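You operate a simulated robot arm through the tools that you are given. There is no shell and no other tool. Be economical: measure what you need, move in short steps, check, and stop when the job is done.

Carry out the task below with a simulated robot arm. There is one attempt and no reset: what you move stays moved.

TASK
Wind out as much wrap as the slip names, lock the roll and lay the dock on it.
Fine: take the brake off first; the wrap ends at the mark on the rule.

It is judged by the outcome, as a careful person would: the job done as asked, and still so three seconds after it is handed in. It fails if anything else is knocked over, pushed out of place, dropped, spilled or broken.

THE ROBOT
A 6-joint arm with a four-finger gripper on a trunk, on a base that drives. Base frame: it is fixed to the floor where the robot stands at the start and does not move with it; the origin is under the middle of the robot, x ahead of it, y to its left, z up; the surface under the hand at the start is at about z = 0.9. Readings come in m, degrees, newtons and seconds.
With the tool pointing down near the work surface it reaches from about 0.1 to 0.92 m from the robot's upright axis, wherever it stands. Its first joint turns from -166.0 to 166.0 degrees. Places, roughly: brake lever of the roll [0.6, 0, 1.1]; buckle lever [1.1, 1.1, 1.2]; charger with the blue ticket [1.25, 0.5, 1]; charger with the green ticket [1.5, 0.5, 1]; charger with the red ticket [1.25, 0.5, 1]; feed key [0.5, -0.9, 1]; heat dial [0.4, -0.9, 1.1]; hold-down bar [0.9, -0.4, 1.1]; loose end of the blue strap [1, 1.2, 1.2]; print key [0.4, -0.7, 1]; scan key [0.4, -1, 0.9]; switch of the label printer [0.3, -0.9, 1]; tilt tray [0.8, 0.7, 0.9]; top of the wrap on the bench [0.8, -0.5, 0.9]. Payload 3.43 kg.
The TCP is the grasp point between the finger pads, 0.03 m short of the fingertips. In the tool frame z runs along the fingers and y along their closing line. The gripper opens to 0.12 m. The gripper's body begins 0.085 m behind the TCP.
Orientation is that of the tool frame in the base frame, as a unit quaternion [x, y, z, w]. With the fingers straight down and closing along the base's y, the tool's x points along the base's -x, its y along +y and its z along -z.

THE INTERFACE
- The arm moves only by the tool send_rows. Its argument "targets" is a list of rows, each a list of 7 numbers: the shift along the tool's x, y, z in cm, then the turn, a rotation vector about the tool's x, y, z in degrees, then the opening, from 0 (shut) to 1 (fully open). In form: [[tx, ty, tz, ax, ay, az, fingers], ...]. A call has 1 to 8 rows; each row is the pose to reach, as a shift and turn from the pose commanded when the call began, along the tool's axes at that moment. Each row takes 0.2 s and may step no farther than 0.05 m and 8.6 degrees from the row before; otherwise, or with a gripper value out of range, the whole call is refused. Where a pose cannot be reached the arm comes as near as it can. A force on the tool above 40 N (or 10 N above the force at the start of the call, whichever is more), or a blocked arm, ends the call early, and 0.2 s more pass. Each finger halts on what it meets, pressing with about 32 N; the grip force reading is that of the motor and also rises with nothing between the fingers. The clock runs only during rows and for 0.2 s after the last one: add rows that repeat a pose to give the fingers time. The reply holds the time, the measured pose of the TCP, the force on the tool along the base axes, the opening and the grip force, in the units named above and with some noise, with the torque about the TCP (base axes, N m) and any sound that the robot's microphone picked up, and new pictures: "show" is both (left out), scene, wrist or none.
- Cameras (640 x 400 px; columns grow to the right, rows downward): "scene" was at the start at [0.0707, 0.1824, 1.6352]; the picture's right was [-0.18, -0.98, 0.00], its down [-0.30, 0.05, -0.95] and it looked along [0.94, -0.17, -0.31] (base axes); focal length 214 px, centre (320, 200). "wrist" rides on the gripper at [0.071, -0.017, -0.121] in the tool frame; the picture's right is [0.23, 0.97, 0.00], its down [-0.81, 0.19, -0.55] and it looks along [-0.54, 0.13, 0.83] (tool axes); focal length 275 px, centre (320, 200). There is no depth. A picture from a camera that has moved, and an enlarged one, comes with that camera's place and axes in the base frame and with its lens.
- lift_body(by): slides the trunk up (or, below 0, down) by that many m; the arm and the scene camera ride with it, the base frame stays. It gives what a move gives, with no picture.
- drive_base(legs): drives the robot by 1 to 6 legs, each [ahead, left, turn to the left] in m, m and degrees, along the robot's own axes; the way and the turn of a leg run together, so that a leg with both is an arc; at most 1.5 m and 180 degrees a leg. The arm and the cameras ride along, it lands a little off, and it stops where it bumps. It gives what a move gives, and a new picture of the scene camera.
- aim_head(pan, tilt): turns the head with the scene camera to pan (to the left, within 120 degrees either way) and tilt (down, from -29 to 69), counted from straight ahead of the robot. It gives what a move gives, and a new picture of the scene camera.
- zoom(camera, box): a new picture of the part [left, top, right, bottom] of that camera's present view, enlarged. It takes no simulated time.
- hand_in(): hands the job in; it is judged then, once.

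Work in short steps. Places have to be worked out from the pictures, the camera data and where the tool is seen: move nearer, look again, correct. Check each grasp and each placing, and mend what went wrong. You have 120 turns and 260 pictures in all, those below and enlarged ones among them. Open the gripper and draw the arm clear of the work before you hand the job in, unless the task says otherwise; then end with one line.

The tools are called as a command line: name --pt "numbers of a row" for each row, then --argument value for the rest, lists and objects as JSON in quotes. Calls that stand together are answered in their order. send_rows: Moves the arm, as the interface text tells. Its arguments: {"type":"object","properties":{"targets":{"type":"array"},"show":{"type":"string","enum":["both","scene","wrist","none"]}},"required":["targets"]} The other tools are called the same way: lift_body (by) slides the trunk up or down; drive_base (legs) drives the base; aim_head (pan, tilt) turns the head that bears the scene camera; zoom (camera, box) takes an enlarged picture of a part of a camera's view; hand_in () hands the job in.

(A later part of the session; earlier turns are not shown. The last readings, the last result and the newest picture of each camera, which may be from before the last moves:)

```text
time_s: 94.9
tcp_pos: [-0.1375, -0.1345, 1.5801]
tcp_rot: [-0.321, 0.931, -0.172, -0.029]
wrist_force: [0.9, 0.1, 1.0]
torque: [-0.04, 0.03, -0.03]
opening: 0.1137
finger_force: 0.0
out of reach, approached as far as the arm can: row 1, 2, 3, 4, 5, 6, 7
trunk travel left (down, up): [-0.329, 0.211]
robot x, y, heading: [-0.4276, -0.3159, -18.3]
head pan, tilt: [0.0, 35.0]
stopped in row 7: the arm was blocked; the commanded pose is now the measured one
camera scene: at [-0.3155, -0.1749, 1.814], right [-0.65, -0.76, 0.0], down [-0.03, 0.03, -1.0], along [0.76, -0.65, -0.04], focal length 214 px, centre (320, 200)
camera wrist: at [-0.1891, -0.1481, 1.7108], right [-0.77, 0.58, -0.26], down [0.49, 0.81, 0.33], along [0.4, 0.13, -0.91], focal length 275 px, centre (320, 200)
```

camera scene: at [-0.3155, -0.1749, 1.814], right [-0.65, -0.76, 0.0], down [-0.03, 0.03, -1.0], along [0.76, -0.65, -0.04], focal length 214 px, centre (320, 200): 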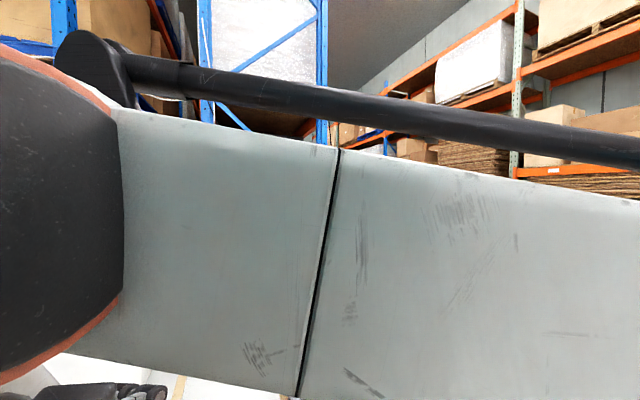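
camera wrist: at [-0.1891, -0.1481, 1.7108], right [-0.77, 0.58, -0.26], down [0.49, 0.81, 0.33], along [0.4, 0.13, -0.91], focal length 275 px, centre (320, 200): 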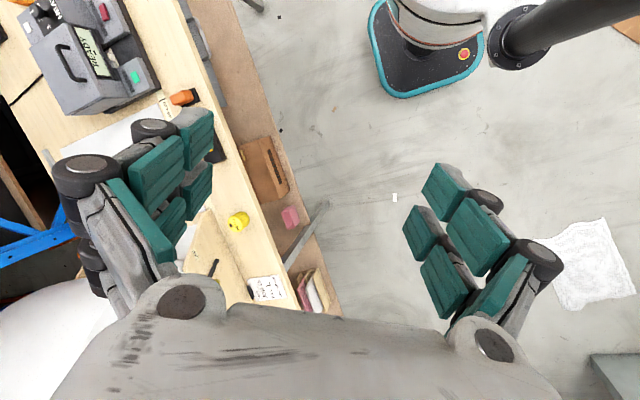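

Negative yaw hits a wrist limit and the arm met the head. I go the other way: move forward-right away from the head while yawing positively.

send_rows --pt "0.5 -4.6 1.5 0 0 6 0.95" --pt "1 -9.2 3 0 0 14 0.95" --pt "1.5 -13.8 4.5 0 0 22 0.95" --pt "2 -18.4 6 0 0 30 0.95" --pt "2.5 -23 7.5 0 0 38 0.95" --pt "3 -27.6 9 0 0 46 0.95" --pt "3.5 -32.2 10.5 0 0 54 0.95" --pt "4 -36.8 12 0 0 62 0.95" --show "both"

```text
time_s: 96.7
tcp_pos: [0.0664, -0.47, 1.587]
tcp_rot: [0.203, 0.964, -0.161, 0.064]
wrist_force: [0.6, -0.2, 0.6]
torque: [0.02, 0.01, -0.02]
opening: 0.114
finger_force: 0.1
out of reach, approached as far as the arm can: row 1, 2
trunk travel left (down, up): [-0.329, 0.211]
robot x, y, heading: [-0.4294, -0.3139, -17.9]
head pan, tilt: [0.0, 35.0]
camera scene: at [-0.2998, -0.145, 1.7617], right [-0.31, -0.95, 0.0], down [-0.55, 0.18, -0.82], along [0.78, -0.25, -0.57], focal length 214 px, centre (320, 200)
camera wrist: at [-0.0128, -0.4169, 1.6919], right [0.19, 0.93, -0.32], down [0.78, 0.05, 0.62], along [0.59, -0.37, -0.72], focal length 275 px, centre (320, 200)
```

scene: 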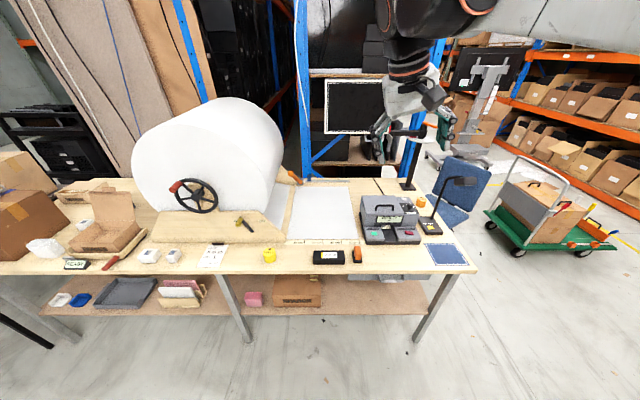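
wrist: 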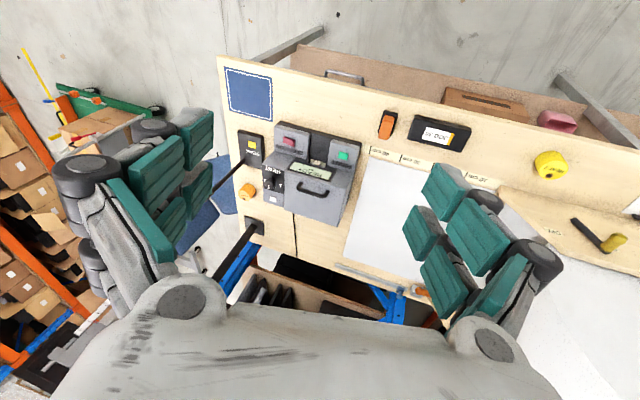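

Good configuration again and nothing disturbed. I level the tool and start yawing positively.

send_rows --pt "0 0 0 -5.6 3.7 0 0.95" --pt "0 0 0 -11.2 7.4 0 0.95" --pt "0 0 0 -16.7 11.1 0 0.95" --show "none"

send_rows --pt "0 0 0 0 0 8.5 0.95" --pt "0 0 0 0 0 17 0.95" --pt "0 0 0 0 0 25.5 0.95" --pt "0 0 0 0 0 34 0.95" --pt "0 0 0 0 0 42.5 0.95" --pt "0 0 0 0 0 51 0.95" --pt "0 0 0 0 0 59.5 0.95" --pt "0 0 0 0 0 68 0.95" --show "none"

```text
time_s: 97.5
tcp_pos: [0.0667, -0.4637, 1.5871]
tcp_rot: [0.204, 0.969, -0.139, 0.014]
wrist_force: [1.1, 0.8, -0.9]
torque: [0.01, 0.13, -0.01]
opening: 0.1138
finger_force: 0.0
out of reach, approached as far as the arm can: row 1, 2, 3
trunk travel left (down, up): [-0.329, 0.211]
robot x, y, heading: [-0.4255, -0.3145, -17.9]
head pan, tilt: [0.0, 35.0]
```

```text
time_s: 99.3
tcp_pos: [0.0635, -0.4642, 1.5882]
tcp_rot: [0.712, 0.688, -0.106, 0.092]
wrist_force: [-0.3, 0.3, 0.3]
torque: [0.03, 0.02, 0.0]
opening: 0.1138
finger_force: 0.0
trunk travel left (down, up): [-0.329, 0.211]
robot x, y, heading: [-0.422, -0.3111, -18.0]
head pan, tilt: [0.0, 35.0]
```

Yaw is free this way. Tool is tilted 16°; I try levelling now.

send_rows --pt "0 0 0 0 8 0 0.95" --pt "0 0 0 0 16 0 0.95" --pt "0 0 0 0 16 8 0.95" --show "both"

```text
time_s: 100.1
tcp_pos: [0.0637, -0.4626, 1.5883]
tcp_rot: [0.749, 0.647, -0.108, 0.09]
wrist_force: [-0.6, -0.2, 0.1]
torque: [-0.02, 0.02, 0.01]
opening: 0.1137
finger_force: 0.1
out of reach, approached as far as the arm can: row 1, 2, 3
trunk travel left (down, up): [-0.329, 0.211]
robot x, y, heading: [-0.4273, -0.3129, -18.0]
head pan, tilt: [0.0, 35.0]
camera scene: at [-0.3012, -0.1438, 1.7618], right [-0.31, -0.95, 0.0], down [-0.55, 0.18, -0.82], along [0.78, -0.26, -0.57], focal length 214 px, centre (320, 200)
camera wrist: at [0.0631, -0.36, 1.6839], right [0.99, 0.08, -0.07], down [0.1, -0.65, 0.76], along [0.01, -0.76, -0.65], focal length 275 px, centre (320, 200)
```

scene: 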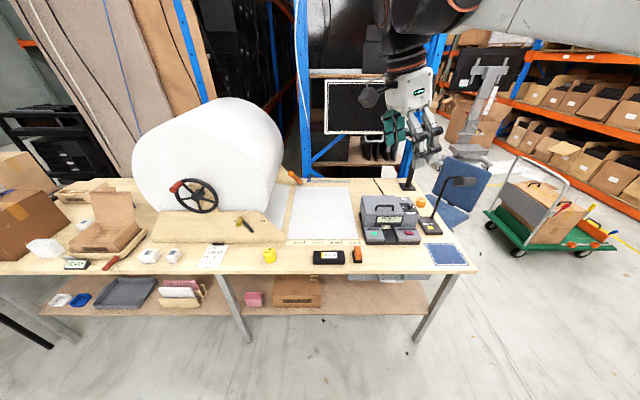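
wrist: 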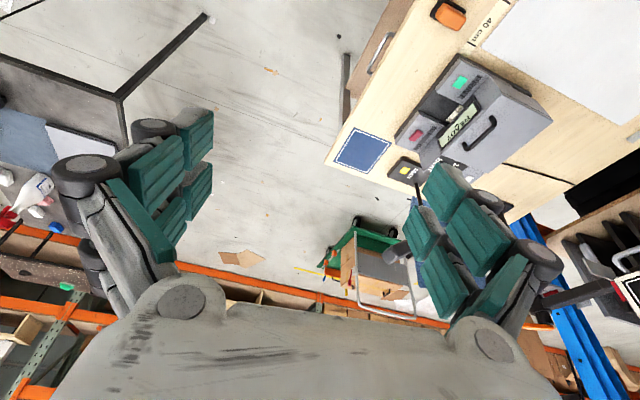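

The residual 16° tilt lies in the finger-pad plane (lean along the bench), which is fine for gripping the dock across its short side. I only align the yaw to the bench (≈10° more).

send_rows --pt "0 0 0 1.35 0 4.7 0.95" --pt "0 0 0 2.7 0 9.4 0.95" --show "none"

zoom --camera "scene" --box '[250, 200, 410, 300]'

```text
time_s: 100.7
tcp_pos: [0.0637, -0.4648, 1.587]
tcp_rot: [0.801, 0.581, -0.117, 0.082]
wrist_force: [0.5, -1.0, 0.1]
torque: [-0.02, 0.03, 0.03]
opening: 0.1141
finger_force: 0.0
trunk travel left (down, up): [-0.329, 0.211]
robot x, y, heading: [-0.4301, -0.3118, -18.0]
head pan, tilt: [0.0, 35.0]
```

```text
4.00 times, centred on (330, 250) of scene
camera zoom: at [-0.3012, -0.1438, 1.7618], right [-0.31, -0.95, 0.0], down [-0.55, 0.18, -0.82], along [0.78, -0.26, -0.57], focal length 858 px, centre (280, 0)
```

zoom: 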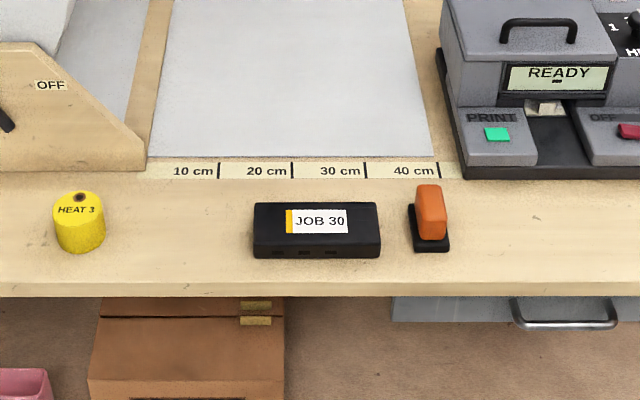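

Yaw now exact. The dock: u 0.20–0.35, v 0.438–0.490, top z≈0.939. I drive to bring the hand above it, then lower the trunk.

drive_base --legs '[[0, 0.148, 0], [0.255, 0, 0]]'

lift_body --by -0.3

zoom --camera "wrist" --box '[0, 0, 640, 400]'

```text
time_s: 103.5
tcp_pos: [0.3528, -0.4008, 1.5866]
tcp_rot: [0.8, 0.583, -0.116, 0.083]
wrist_force: [0.0, -0.2, 0.4]
torque: [-0.01, 0.03, -0.03]
opening: 0.1141
finger_force: 0.0
trunk travel left (down, up): [-0.329, 0.211]
robot x, y, heading: [-0.1348, -0.2551, -18.1]
head pan, tilt: [0.0, 35.0]
camera scene: at [-0.0122, -0.083, 1.7617], right [-0.31, -0.95, 0.0], down [-0.55, 0.18, -0.82], along [0.78, -0.25, -0.57], focal length 214 px, centre (320, 200)
```

scene: 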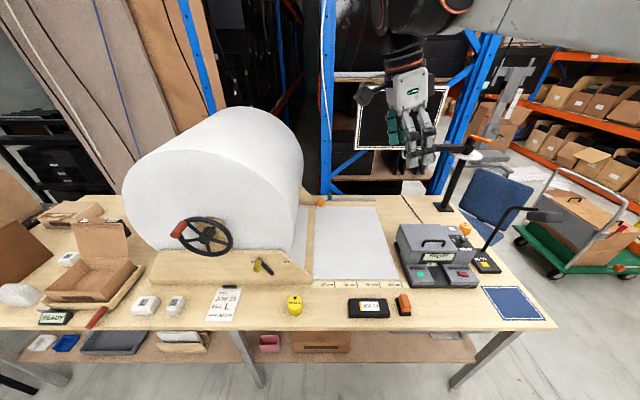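

```text
time_s: 106.5
tcp_pos: [0.3524, -0.4007, 1.2873]
tcp_rot: [0.8, 0.582, -0.116, 0.083]
wrist_force: [0.7, -0.3, 0.4]
torque: [0.02, -0.01, -0.01]
opening: 0.1141
finger_force: 0.1
trunk travel left (down, up): [-0.029, 0.511]
robot x, y, heading: [-0.1385, -0.2478, -17.9]
head pan, tilt: [0.0, 35.0]
```

```text
1.00 times, centred on (320, 200) of wrist (not enlarged: the box is as wide or as high as the picture)
camera zoom: at [0.3686, -0.2981, 1.3836], right [0.99, -0.09, -0.07], down [-0.01, -0.65, 0.76], along [-0.11, -0.75, -0.65], focal length 275 px, centre (320, 200)
```

zoom: 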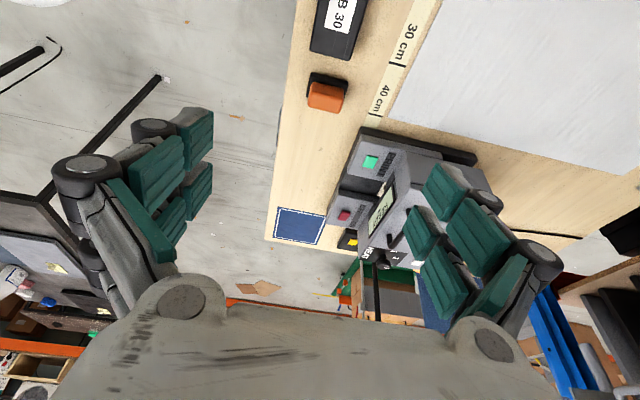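

TCP is right over the dock (u 0.271, v 0.459). I lower the arm 25 cm straight down and check.

send_rows --pt "1.4 0.2 4.75 0 0 0 0.95" --pt "2.8 0.4 9.5 0 0 0 0.95" --pt "4.2 0.5 14.25 0 0 0 0.95" --pt "5.6 0.6 19 0 0 0 0.95" --pt "7 0.6 23.75 0 0 0 0.95"

```text
time_s: 107.7
tcp_pos: [0.3567, -0.4032, 1.0405]
tcp_rot: [0.8, 0.583, -0.116, 0.083]
wrist_force: [0.0, -0.3, -0.1]
torque: [0.0, -0.01, -0.03]
opening: 0.1139
finger_force: 0.2
trunk travel left (down, up): [-0.029, 0.511]
robot x, y, heading: [-0.1435, -0.2519, -17.9]
head pan, tilt: [0.0, 35.0]
camera scene: at [-0.0138, -0.0825, 1.4617], right [-0.31, -0.95, 0.0], down [-0.55, 0.18, -0.82], along [0.78, -0.25, -0.57], focal length 214 px, centre (320, 200)
camera wrist: at [0.3731, -0.3005, 1.1353], right [0.99, -0.09, -0.07], down [-0.01, -0.65, 0.76], along [-0.11, -0.75, -0.65], focal length 275 px, centre (320, 200)
```

scene: 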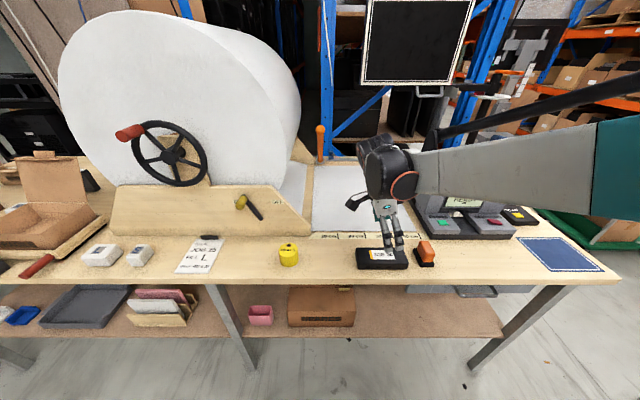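
wrist: 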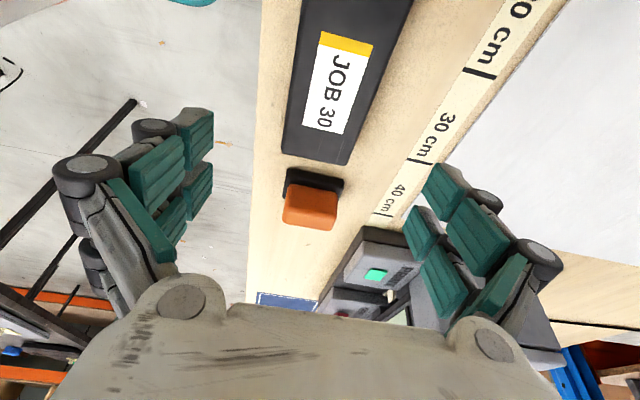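

Dock is centred between the fingers. Lower the remaining 9.7 cm.

send_rows --pt "1.2 0.1 4.1 0 0 0 0.95" --pt "2.1 0.2 7.2 0 0 0 0.95" --pt "2.6 0.2 8.8 0 0 0 0.95" --pt "2.75 0.2 9.3 0 0 0 0.95"

```text
time_s: 108.7
tcp_pos: [0.3591, -0.4035, 0.9424]
tcp_rot: [0.8, 0.583, -0.116, 0.083]
wrist_force: [-0.5, -0.9, -1.2]
torque: [0.01, -0.01, -0.03]
opening: 0.114
finger_force: 0.1
trunk travel left (down, up): [-0.029, 0.511]
robot x, y, heading: [-0.1377, -0.2528, -18.1]
head pan, tilt: [0.0, 35.0]
camera scene: at [-0.0139, -0.0825, 1.4618], right [-0.31, -0.95, 0.0], down [-0.55, 0.18, -0.82], along [0.78, -0.25, -0.57], focal length 214 px, centre (320, 200)
camera wrist: at [0.375, -0.3002, 1.0384], right [0.99, -0.09, -0.07], down [-0.01, -0.65, 0.76], along [-0.11, -0.75, -0.65], focal length 275 px, centre (320, 200)
```

scene: 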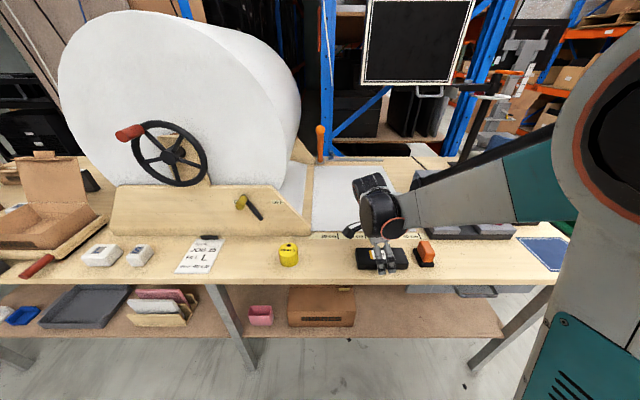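
wrist: 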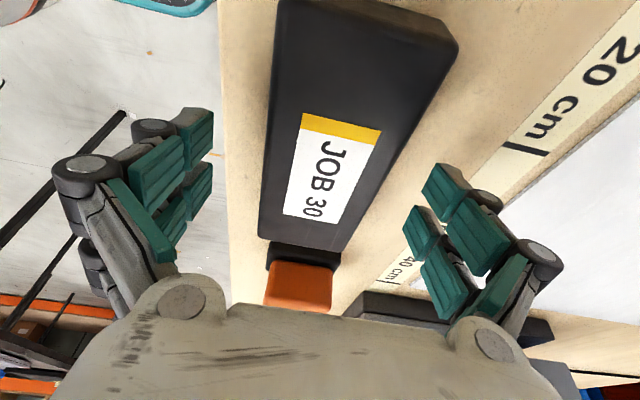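

Fingers straddle the dock centrally. Close.

send_rows --pt "0 0 0 0 0 0 0.5" --pt "0 0 0 0 0 0 0.35" --pt "0 0 0 0 0 0 0.35" --show "wrist"

```text
time_s: 109.5
tcp_pos: [0.3587, -0.4035, 0.9442]
tcp_rot: [0.8, 0.583, -0.116, 0.082]
wrist_force: [2.0, -0.3, 3.9]
torque: [-0.27, -0.24, 0.06]
opening: 0.0679
finger_force: 31.8
trunk travel left (down, up): [-0.029, 0.511]
robot x, y, heading: [-0.1417, -0.2525, -17.9]
head pan, tilt: [0.0, 35.0]
camera wrist: at [0.3751, -0.3002, 1.0386], right [0.99, -0.09, -0.07], down [-0.01, -0.65, 0.76], along [-0.11, -0.75, -0.65], focal length 275 px, centre (320, 200)
```

wrist: 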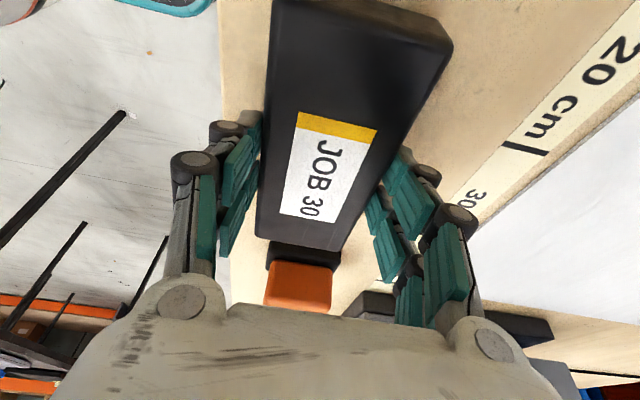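

Gripped (6.8 cm wide). I lift with the trunk by 0.2 m, which also makes the forearm come down steeper and clear of the printer.

lift_body --by 0.2

drive_base --legs '[[0, 0.08, 0], [0.05, 0, 0]]'

zoom --camera "wrist" --box '[0, 0, 640, 400]'

```text
time_s: 111.7
tcp_pos: [0.3584, -0.4027, 1.1424]
tcp_rot: [0.8, 0.583, -0.116, 0.083]
wrist_force: [-0.3, 0.6, -3.4]
torque: [0.02, 0.03, 0.0]
opening: 0.0678
finger_force: 32.2
trunk travel left (down, up): [-0.229, 0.311]
robot x, y, heading: [-0.1395, -0.2493, -17.9]
head pan, tilt: [0.0, 35.0]
```

```text
time_s: 113.3
tcp_pos: [0.4323, -0.343, 1.1425]
tcp_rot: [0.8, 0.583, -0.116, 0.082]
wrist_force: [0.7, -0.4, -3.6]
torque: [0.01, 0.0, 0.03]
opening: 0.0676
finger_force: 32.3
trunk travel left (down, up): [-0.229, 0.311]
robot x, y, heading: [-0.0683, -0.1919, -17.9]
head pan, tilt: [0.0, 35.0]
camera scene: at [0.06, -0.0233, 1.6617], right [-0.31, -0.95, 0.0], down [-0.55, 0.18, -0.82], along [0.78, -0.25, -0.57], focal length 214 px, centre (320, 200)
```

scene: 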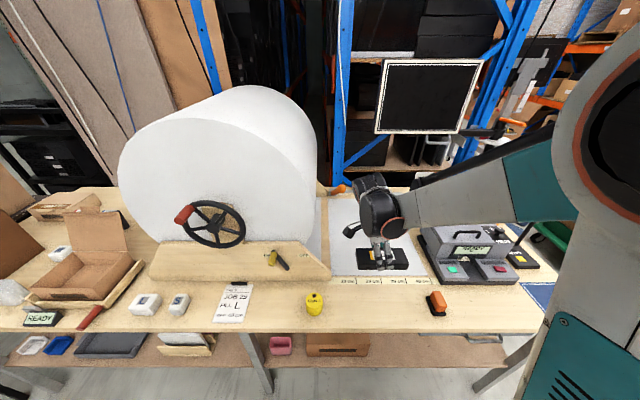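

```text
1.00 times, centred on (320, 200) of wrist (not enlarged: the box is as wide or as high as the picture)
camera zoom: at [0.4486, -0.2409, 1.238], right [0.99, -0.09, -0.07], down [-0.01, -0.65, 0.76], along [-0.11, -0.75, -0.65], focal length 275 px, centre (320, 200)
```

zoom: 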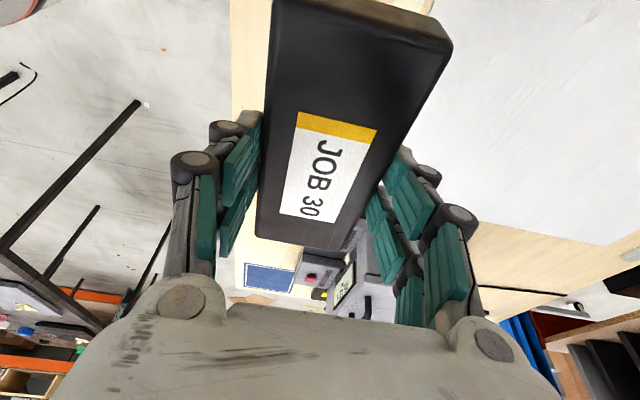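

The dock is held securely. I raise the trunk another 0.12 m for forearm clearance over the printer, then move the arm forward over the wrap.

lift_body --by 0.12

send_rows --pt "0 4.7 0 0 0 0 0.35" --pt "0 9.4 0 0 0 0 0.35" --pt "0 14 0 0 0 0 0.35" --pt "0 18.7 0 0 0 0 0.35" --pt "0 23.4 0 0 0 0 0.35" --pt "0 28 0 0 0 0 0.35"

```text
time_s: 114.8
tcp_pos: [0.4319, -0.3423, 1.2631]
tcp_rot: [0.8, 0.583, -0.116, 0.083]
wrist_force: [-0.3, -0.5, -3.9]
torque: [0.0, 0.0, 0.04]
opening: 0.0677
finger_force: 31.5
trunk travel left (down, up): [-0.349, 0.191]
robot x, y, heading: [-0.0669, -0.1905, -17.8]
head pan, tilt: [0.0, 35.0]
```

```text
time_s: 116.2
tcp_pos: [0.6998, -0.4291, 1.2602]
tcp_rot: [0.8, 0.583, -0.116, 0.082]
wrist_force: [0.0, 0.0, -3.6]
torque: [0.02, 0.09, 0.0]
opening: 0.0679
finger_force: 31.3
trunk travel left (down, up): [-0.349, 0.191]
robot x, y, heading: [-0.0669, -0.1934, -17.8]
head pan, tilt: [0.0, 35.0]
camera scene: at [0.0611, -0.0233, 1.7816], right [-0.31, -0.95, 0.0], down [-0.55, 0.18, -0.82], along [0.78, -0.25, -0.58], focal length 214 px, centre (320, 200)
camera wrist: at [0.717, -0.3267, 1.355], right [0.99, -0.09, -0.07], down [-0.01, -0.65, 0.76], along [-0.11, -0.75, -0.65], focal length 275 px, centre (320, 200)
```

scene: 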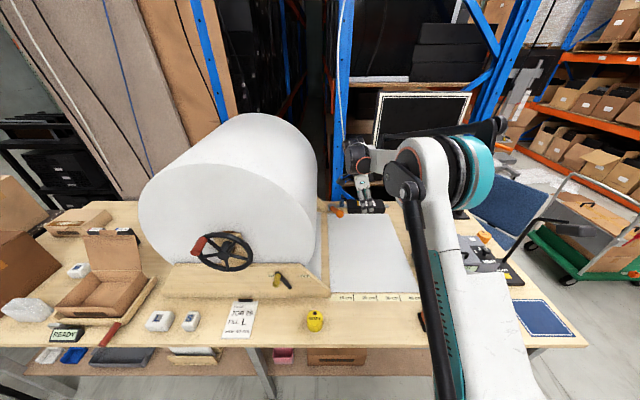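
wrist: 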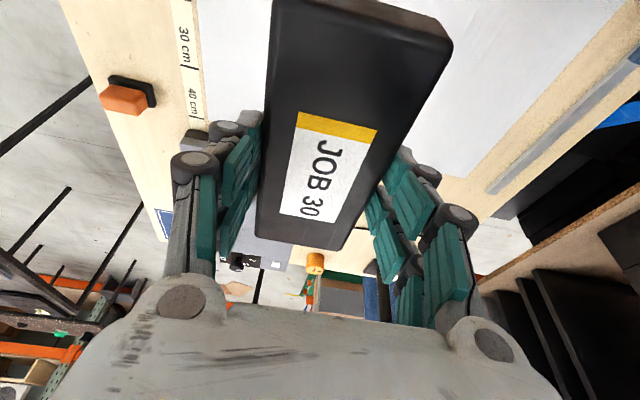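

TCP at u 0.19, v 0.80, well over the wrap and clear of bar and roll. I lower 18 cm and check clearance around the printer.

send_rows --pt "1.3 0 4.3 0 0 0 0.35" --pt "2.6 0 8.6 0 0 0 0.35" --pt "3.9 0 13 0 0 0 0.35" --pt "5.1 0 17.2 0 0 0 0.35"

```text
time_s: 117.2
tcp_pos: [0.7002, -0.4287, 1.0804]
tcp_rot: [0.8, 0.583, -0.117, 0.082]
wrist_force: [0.1, 0.4, -3.1]
torque: [0.02, 0.0, -0.02]
opening: 0.0678
finger_force: 31.9
trunk travel left (down, up): [-0.349, 0.191]
robot x, y, heading: [-0.0687, -0.1895, -18.0]
head pan, tilt: [0.0, 35.0]
camera scene: at [0.0602, -0.023, 1.7816], right [-0.31, -0.95, 0.0], down [-0.55, 0.18, -0.82], along [0.78, -0.25, -0.57], focal length 214 px, centre (320, 200)
camera wrist: at [0.7163, -0.3257, 1.1766], right [0.99, -0.09, -0.07], down [-0.01, -0.65, 0.76], along [-0.11, -0.75, -0.65], focal length 275 px, centre (320, 200)
```

scene: 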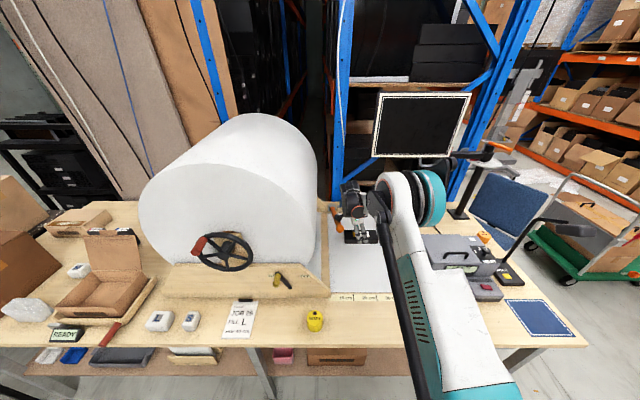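
wrist: 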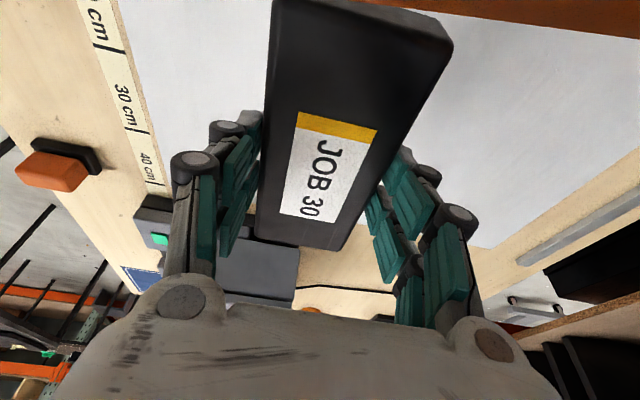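

I zoom in to judge clearance to the orange bar and to the printer.

zoom --camera "scene" --box '[310, 160, 510, 310]'

zoom --camera "wrist" --box '[100, 0, 640, 330]'

```text
2.67 times, centred on (410, 235) of scene
camera zoom: at [0.0602, -0.023, 1.7816], right [-0.31, -0.95, 0.0], down [-0.55, 0.18, -0.82], along [0.78, -0.25, -0.57], focal length 572 px, centre (80, 107)
```

zoom: 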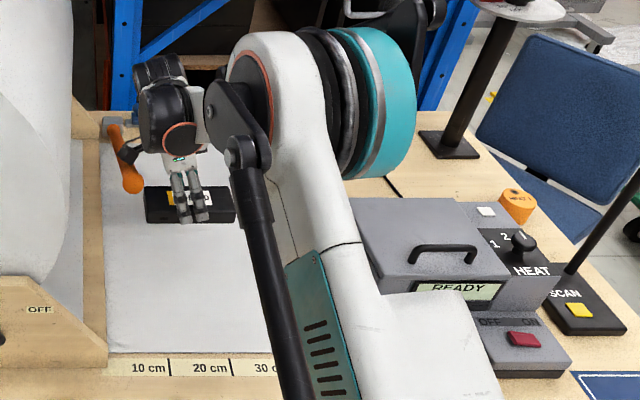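

```text
1.19 times, centred on (370, 165) of wrist
camera zoom: at [0.7163, -0.3257, 1.1766], right [0.99, -0.09, -0.07], down [-0.01, -0.65, 0.76], along [-0.11, -0.75, -0.65], focal length 326 px, centre (261, 242)
```

zoom: 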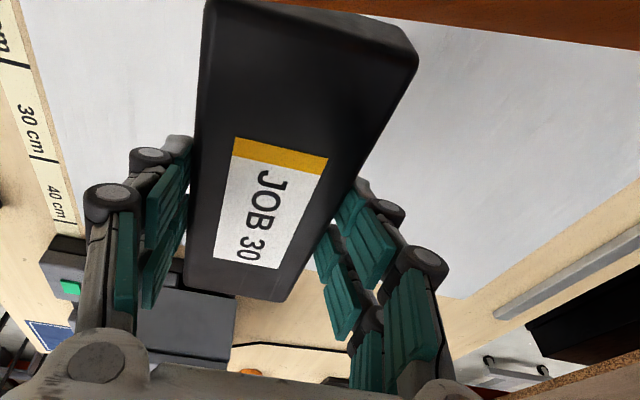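

The orange hold-down bar originally had its knob near (u 0.083, v 0.744, z 1.238), just under the wrist camera, and it now appears pushed down a few degrees. I raise straight back up at once and see how it sits.

send_rows --pt "-1.3 0 -4.3 0 0 0 0.35" --pt "-2.6 0 -8.6 0 0 0 0.35" --pt "-3.9 0 -13 0 0 0 0.35" --pt "-5.1 0 -17.2 0 0 0 0.35" --show "scene"

zoom --camera "scene" --box '[300, 150, 440, 250]'

```text
time_s: 118.2
tcp_pos: [0.696, -0.4278, 1.2619]
tcp_rot: [0.8, 0.583, -0.117, 0.084]
wrist_force: [0.3, 1.0, -2.3]
torque: [0.02, -0.01, 0.02]
opening: 0.0676
finger_force: 32.2
trunk travel left (down, up): [-0.349, 0.191]
robot x, y, heading: [-0.0651, -0.1905, -18.2]
head pan, tilt: [0.0, 35.0]
camera scene: at [0.0584, -0.0226, 1.7818], right [-0.31, -0.95, 0.0], down [-0.55, 0.18, -0.82], along [0.78, -0.25, -0.57], focal length 214 px, centre (320, 200)
```

scene: 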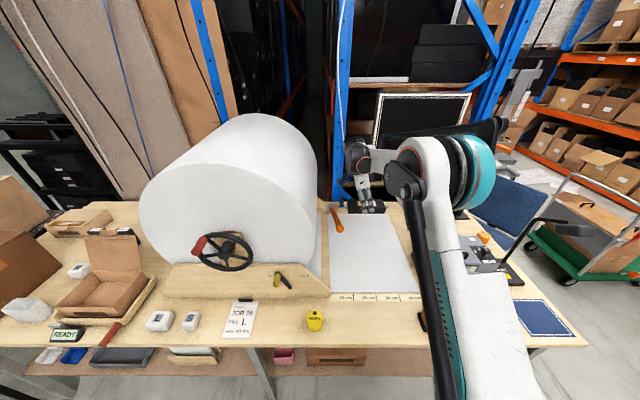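

```text
4.00 times, centred on (370, 200) of scene
camera zoom: at [0.0584, -0.0226, 1.7818], right [-0.31, -0.95, 0.0], down [-0.55, 0.18, -0.82], along [0.78, -0.25, -0.57], focal length 858 px, centre (120, 200)
```

zoom: 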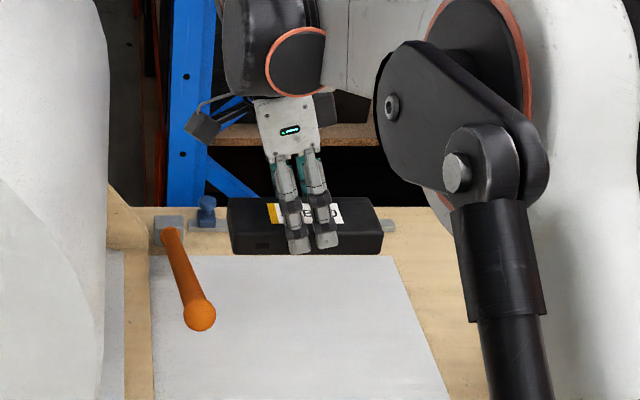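

The bar stays where it was pushed (friction joint), about 7° low; I'll lift it back afterwards. First I place the dock further right (u≈0.29), clear of the bar: shift right 10 cm, then lower.

send_rows --pt "-4.8 0 1.4 0 0 0 0.35" --pt "-9.6 0 2.8 0 0 0 0.35" --pt "-8.24 0 7.4 0 0 0 0.35" --pt "-6.88 0 12 0 0 0 0.35" --pt "-5.52 0 16.6 0 0 0 0.35" --pt "-4.16 0 21.2 0 0 0 0.35"

zoom --camera "scene" --box '[290, 150, 490, 300]'

```text
time_s: 119.6
tcp_pos: [0.6666, -0.5248, 1.0681]
tcp_rot: [0.8, 0.583, -0.117, 0.082]
wrist_force: [-0.2, -0.2, -4.7]
torque: [0.02, 0.01, 0.01]
opening: 0.0681
finger_force: 32.0
trunk travel left (down, up): [-0.349, 0.191]
robot x, y, heading: [-0.0693, -0.1899, -17.9]
head pan, tilt: [0.0, 35.0]
camera scene: at [0.0603, -0.0233, 1.7817], right [-0.31, -0.95, 0.0], down [-0.55, 0.18, -0.82], along [0.78, -0.25, -0.57], focal length 214 px, centre (320, 200)
camera wrist: at [0.6828, -0.4218, 1.1636], right [0.99, -0.09, -0.07], down [-0.01, -0.65, 0.76], along [-0.11, -0.75, -0.65], focal length 275 px, centre (320, 200)
```

scene: 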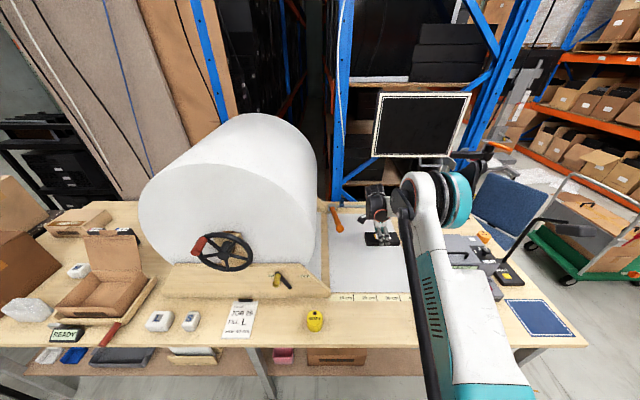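
wrist: 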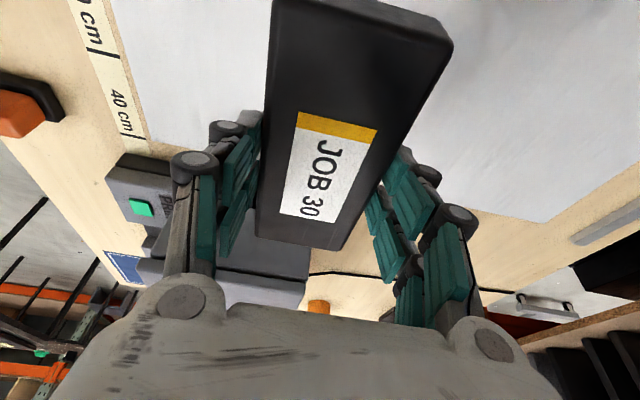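

```text
2.67 times, centred on (390, 225) of scene
camera zoom: at [0.0603, -0.0233, 1.7817], right [-0.31, -0.95, 0.0], down [-0.55, 0.18, -0.82], along [0.78, -0.25, -0.57], focal length 572 px, centre (133, 133)
```

zoom: 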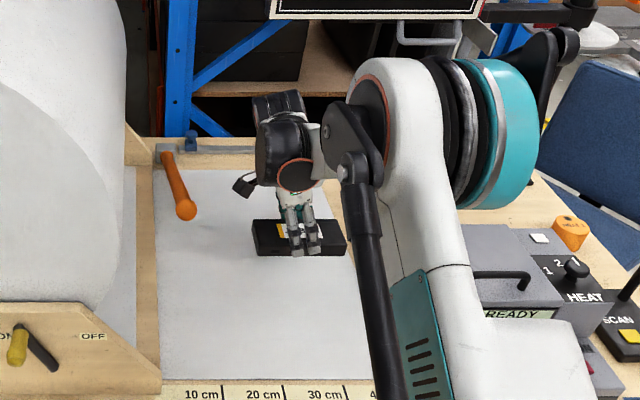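

Clear on all sides. Lower to just above the wrap, then in small steps until contact.

send_rows --pt "1.2 0 4.2 0 0 0 0.35" --pt "2.3 0 7.9 0 0 0 0.35" --pt "3.0 0 10.3 0 0 0 0.35" --pt "3.15 0 10.8 0 0 0 0.35" --show "wrist"

send_rows --pt "0.06 0 0.2 0 0 0 0.35" --pt "0.12 0 0.4 0 0 0 0.35" --show "none"

```text
time_s: 120.6
tcp_pos: [0.6664, -0.5236, 0.9565]
tcp_rot: [0.8, 0.583, -0.116, 0.083]
wrist_force: [-0.4, 0.2, -3.3]
torque: [-0.01, 0.01, 0.02]
opening: 0.0677
finger_force: 32.0
trunk travel left (down, up): [-0.349, 0.191]
robot x, y, heading: [-0.0657, -0.1866, -17.8]
head pan, tilt: [0.0, 35.0]
camera wrist: at [0.6828, -0.4209, 1.0522], right [0.99, -0.09, -0.07], down [-0.01, -0.65, 0.76], along [-0.11, -0.75, -0.65], focal length 275 px, centre (320, 200)
```

wrist: 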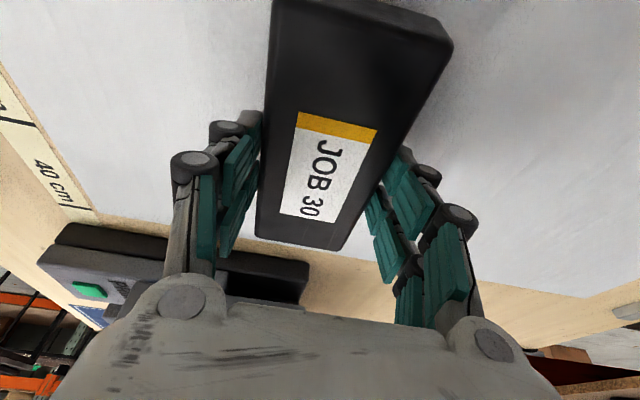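

```text
time_s: 121.2
tcp_pos: [0.6657, -0.5232, 0.9535]
tcp_rot: [0.8, 0.583, -0.116, 0.083]
wrist_force: [1.0, 1.0, -3.2]
torque: [0.04, 0.02, -0.02]
opening: 0.0678
finger_force: 31.6
trunk travel left (down, up): [-0.349, 0.191]
robot x, y, heading: [-0.0651, -0.1887, -17.7]
head pan, tilt: [0.0, 35.0]
```

Still carrying (−3.2 N). Continue down in 1–2 mm steps until the weight is taken.

send_rows --pt "0.04 0 0.14 0 0 0 0.35" --pt "0.09 0 0.29 0 0 0 0.35" --pt "0.13 0 0.43 0 0 0 0.35" --show "none"

```text
time_s: 122.0
tcp_pos: [0.6667, -0.5231, 0.9488]
tcp_rot: [0.8, 0.582, -0.117, 0.083]
wrist_force: [0.0, -0.4, -3.6]
torque: [0.01, -0.02, 0.03]
opening: 0.0676
finger_force: 32.7
trunk travel left (down, up): [-0.349, 0.191]
robot x, y, heading: [-0.0693, -0.1935, -18.0]
head pan, tilt: [0.0, 35.0]
```

send_rows --pt "0.03 0 0.1 0 0 0 0.35" --pt "0.06 0 0.2 0 0 0 0.35" --pt "0.09 0 0.3 0 0 0 0.35" --show "wrist"

```text
time_s: 122.8
tcp_pos: [0.6669, -0.5239, 0.946]
tcp_rot: [0.8, 0.583, -0.116, 0.083]
wrist_force: [-0.9, -0.6, -2.9]
torque: [0.05, -0.01, 0.06]
opening: 0.0679
finger_force: 32.0
trunk travel left (down, up): [-0.349, 0.191]
robot x, y, heading: [-0.0683, -0.1901, -17.9]
head pan, tilt: [0.0, 35.0]
camera wrist: at [0.6829, -0.4208, 1.0412], right [0.99, -0.09, -0.07], down [-0.01, -0.65, 0.76], along [-0.11, -0.75, -0.65], focal length 275 px, centre (320, 200)
```

wrist: 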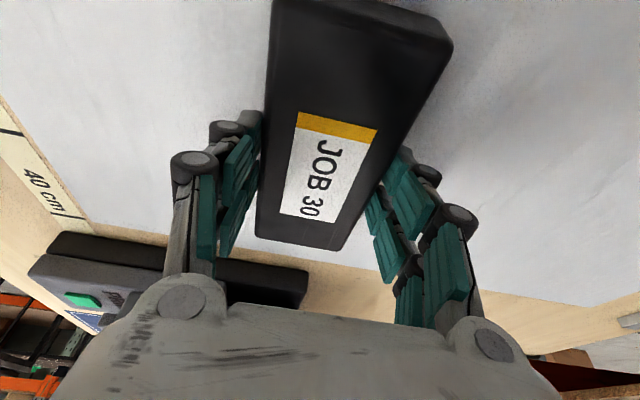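

Not touching yet; a few mm more.

send_rows --pt "0.03 0 0.1 0 0 0 0.35" --pt "0.06 0 0.2 0 0 0 0.35" --pt "0.09 0 0.3 0 0 0 0.35" --show "none"

```text
time_s: 123.6
tcp_pos: [0.6656, -0.5236, 0.9429]
tcp_rot: [0.8, 0.583, -0.116, 0.082]
wrist_force: [1.6, -0.1, 1.8]
torque: [0.01, -0.19, 0.03]
opening: 0.0679
finger_force: 32.1
trunk travel left (down, up): [-0.349, 0.191]
robot x, y, heading: [-0.0668, -0.1927, -17.7]
head pan, tilt: [0.0, 35.0]
```

Contact made. Release and rise straight up.

send_rows --pt "0 0 0 0 0 0 0.65" --pt "0 0 0 0 0 0 0.85" --pt "0 0 0 0 0 0 0.85" --pt "-1.2 0 -4.2 0 0 0 0.85" --pt "-2.5 0 -8.6 0 0 0 0.85" --pt "-3.8 0 -13 0 0 0 0.85" --pt "-5.1 0 -17.4 0 0 0 0.85" --pt "-6.4 0 -21.8 0 0 0 0.85"

zoom --camera "scene" --box '[290, 180, 450, 310]'

```text
time_s: 125.4
tcp_pos: [0.6667, -0.5242, 1.1718]
tcp_rot: [0.8, 0.583, -0.116, 0.082]
wrist_force: [-0.9, -0.2, 0.2]
torque: [0.02, -0.05, 0.01]
opening: 0.1021
finger_force: 0.1
trunk travel left (down, up): [-0.349, 0.191]
robot x, y, heading: [-0.0657, -0.1905, -17.8]
head pan, tilt: [0.0, 35.0]
camera scene: at [0.058, -0.0224, 1.7818], right [-0.31, -0.95, 0.0], down [-0.55, 0.18, -0.82], along [0.78, -0.25, -0.57], focal length 214 px, centre (320, 200)
camera wrist: at [0.6831, -0.4217, 1.2669], right [0.99, -0.09, -0.07], down [-0.01, -0.65, 0.76], along [-0.11, -0.75, -0.65], focal length 275 px, centre (320, 200)
```

scene: 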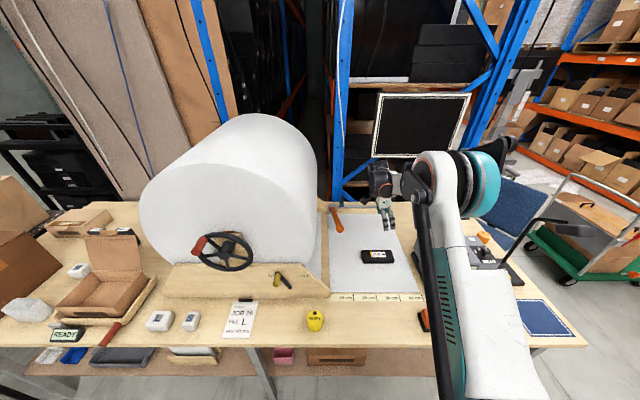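
wrist: 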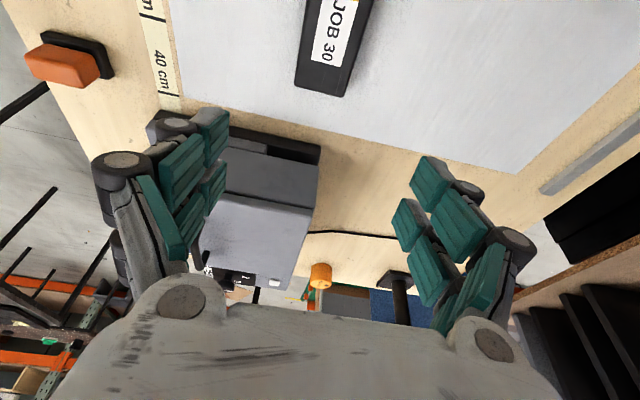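

```text
3.08 times, centred on (370, 245) of scene
camera zoom: at [0.058, -0.0224, 1.7818], right [-0.31, -0.95, 0.0], down [-0.55, 0.18, -0.82], along [0.78, -0.25, -0.57], focal length 660 px, centre (166, 62)
```

zoom: 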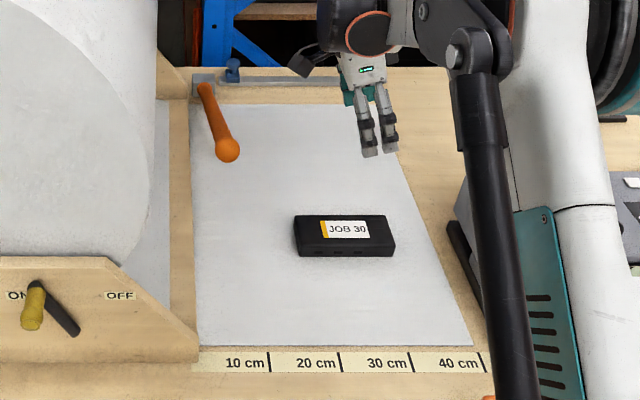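

Dock lies flat on the wrap. Now to put the hold-down bar back: its knob is at about (u 0.085, v 0.71, z 1.185) and belongs at (0.083, 0.744, 1.238). I rise and yaw the gripper so that it can grip the knob from its sides.

send_rows --pt "-0.5 0 -1.7 0 0 -8.3 0.7" --pt "-1 0 -3.4 0 0 -16.6 0.7" --pt "-1.5 0 -5.1 0 0 -24.9 0.7" --pt "-2 0 -6.8 0 0 -33.2 0.7" --pt "-2.5 0 -8.5 0 0 -41.5 0.7" --pt "-3 0 -10.2 0 0 -49.8 0.7" --pt "-3.5 0 -11.9 0 0 -58.1 0.7" --pt "-4 0 -13.6 0 0 -66 0.7"

```text
time_s: 127.2
tcp_pos: [0.6661, -0.5246, 1.3121]
tcp_rot: [0.352, 0.925, -0.142, 0.006]
wrist_force: [0.2, -0.2, -1.3]
torque: [-0.02, -0.01, -0.01]
opening: 0.0839
finger_force: 0.1
trunk travel left (down, up): [-0.349, 0.191]
robot x, y, heading: [-0.0663, -0.1914, -17.9]
head pan, tilt: [0.0, 35.0]
camera scene: at [0.0584, -0.0226, 1.7818], right [-0.31, -0.95, 0.0], down [-0.55, 0.18, -0.82], along [0.78, -0.25, -0.57], focal length 214 px, centre (320, 200)
camera wrist: at [0.6137, -0.4572, 1.4241], right [0.46, 0.84, -0.28], down [0.78, -0.24, 0.57], along [0.41, -0.48, -0.77], focal length 275 px, centre (320, 200)
```

scene: 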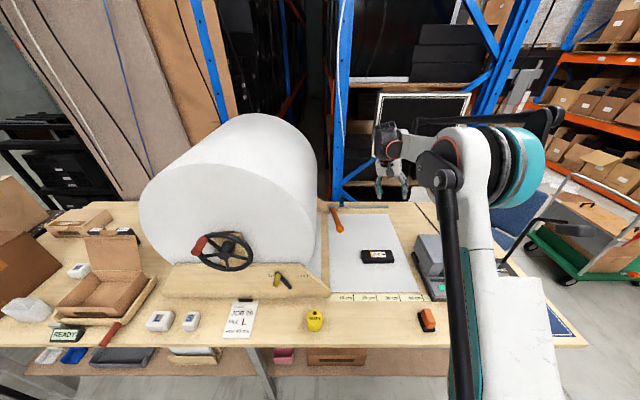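
wrist: 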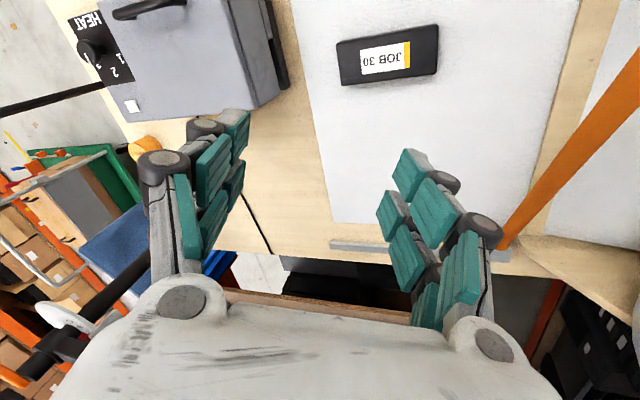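

The bar is visible to the right of the wrist picture. I move left to above the knob, z≈1.30.

send_rows --pt "3.2 3.0 -0.93 0 0 0 0.6" --pt "6.4 6.0 -1.86 0 0 0 0.6" --pt "9.6 9.0 -2.8 0 0 0 0.6" --pt "12.8 12.0 -3.7 0 0 0 0.6" --pt "16 15.05 -4.66 0 0 0 0.6"

zoom --camera "scene" --box '[280, 150, 440, 260]'

```text
time_s: 128.4
tcp_pos: [0.6496, -0.2987, 1.299]
tcp_rot: [0.353, 0.924, -0.146, 0.007]
wrist_force: [-0.2, 0.5, 0.5]
torque: [-0.05, -0.03, -0.03]
opening: 0.0723
finger_force: 0.1
trunk travel left (down, up): [-0.349, 0.191]
robot x, y, heading: [-0.0677, -0.1904, -17.8]
head pan, tilt: [0.0, 35.0]
camera scene: at [0.0587, -0.0211, 1.7816], right [-0.31, -0.95, 0.0], down [-0.55, 0.18, -0.82], along [0.78, -0.25, -0.57], focal length 214 px, centre (320, 200)
camera wrist: at [0.5965, -0.231, 1.4106], right [0.46, 0.84, -0.28], down [0.78, -0.24, 0.57], along [0.41, -0.49, -0.77], focal length 275 px, centre (320, 200)
```

scene: 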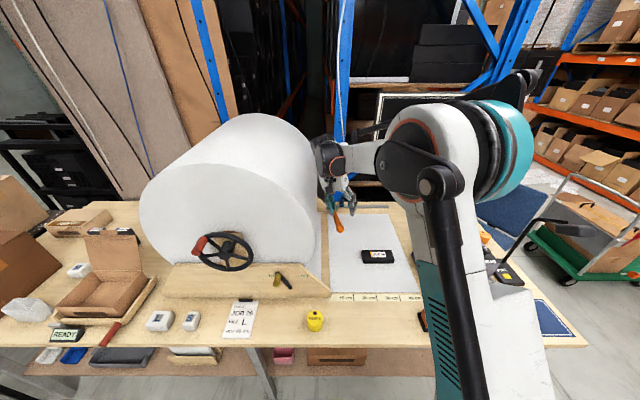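
wrist: 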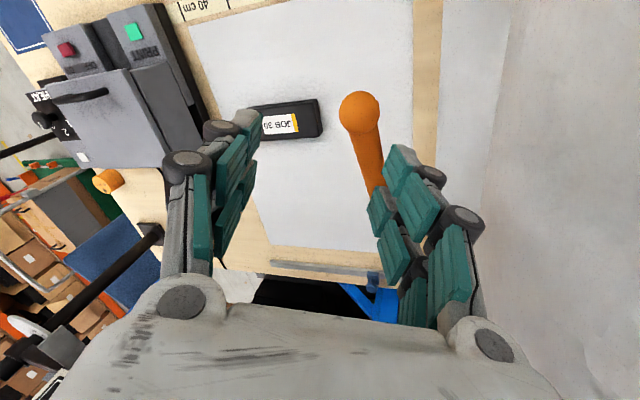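

```text
3.64 times, centred on (360, 205) of scene
camera zoom: at [0.0587, -0.0211, 1.7816], right [-0.31, -0.95, 0.0], down [-0.55, 0.18, -0.82], along [0.78, -0.25, -0.57], focal length 780 px, centre (174, 182)
```

zoom: 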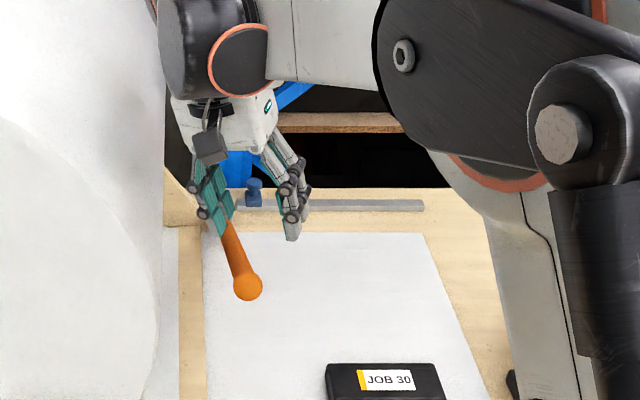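

The knob sits where computed, ≈(0.650, −0.297, 1.185) in base axes. I descend so the TCP meets it, fingers straddling.

send_rows --pt "0.45 1.0 3.6 0 0 0 0.6" --pt "0.9 2.0 7.2 0 0 0 0.6" --pt "1.3 3.0 10.5 0 0 0 0.6"

```text
time_s: 129.2
tcp_pos: [0.6509, -0.2978, 1.1884]
tcp_rot: [0.353, 0.924, -0.145, 0.006]
wrist_force: [0.0, -0.8, -0.5]
torque: [0.04, 0.01, 0.04]
opening: 0.072
finger_force: 0.0
trunk travel left (down, up): [-0.349, 0.191]
robot x, y, heading: [-0.0625, -0.1944, -17.8]
head pan, tilt: [0.0, 35.0]
camera scene: at [0.0597, -0.0225, 1.7817], right [-0.31, -0.95, 0.0], down [-0.55, 0.18, -0.82], along [0.78, -0.25, -0.57], focal length 214 px, centre (320, 200)
camera wrist: at [0.5983, -0.2309, 1.3004], right [0.46, 0.84, -0.28], down [0.78, -0.24, 0.57], along [0.41, -0.49, -0.77], focal length 275 px, centre (320, 200)
```

scene: 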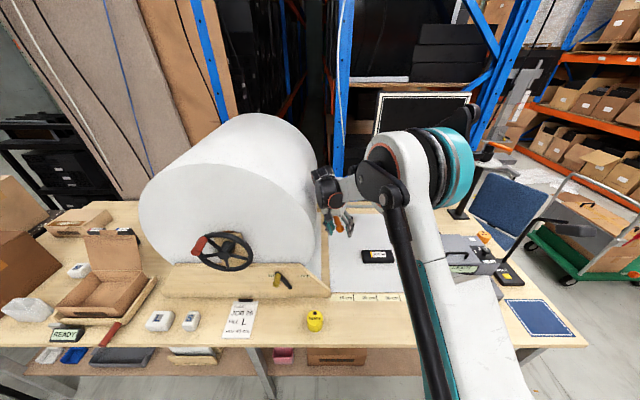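
wrist: 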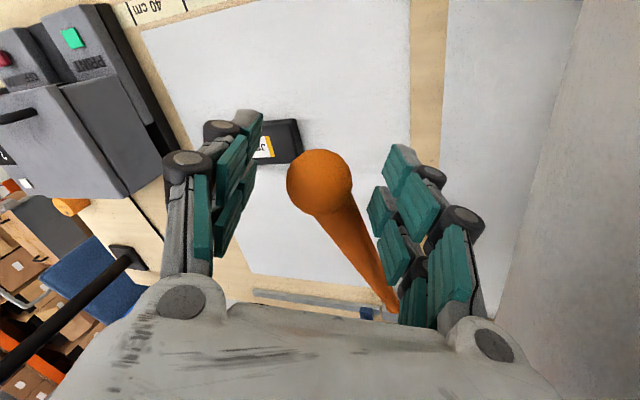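

Knob right between the fingers. Grip it.

send_rows --pt "0 0 0 0 0 0 0.35" --pt "0 0 0 0 0 0 0.2" --pt "0 0 0 0 0 0 0.2" --show "wrist"

```text
time_s: 130.0
tcp_pos: [0.6535, -0.2926, 1.1882]
tcp_rot: [0.351, 0.925, -0.145, 0.007]
wrist_force: [14.9, 32.5, -5.5]
torque: [1.39, -0.44, 2.11]
opening: 0.0461
finger_force: 44.7
trunk travel left (down, up): [-0.349, 0.191]
robot x, y, heading: [-0.0671, -0.1931, -17.8]
head pan, tilt: [0.0, 35.0]
camera wrist: at [0.6001, -0.2248, 1.2999], right [0.46, 0.84, -0.28], down [0.79, -0.24, 0.57], along [0.41, -0.49, -0.77], focal length 275 px, centre (320, 200)
```

wrist: 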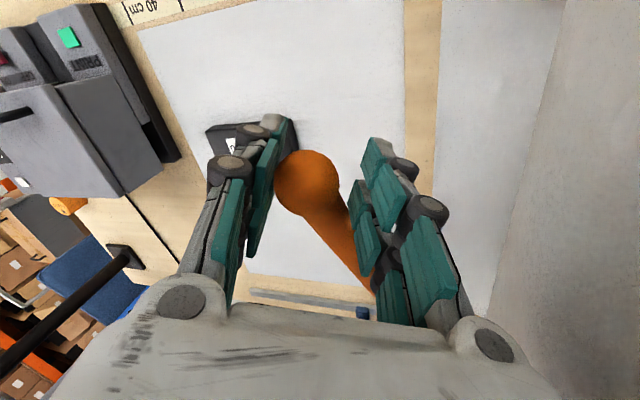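

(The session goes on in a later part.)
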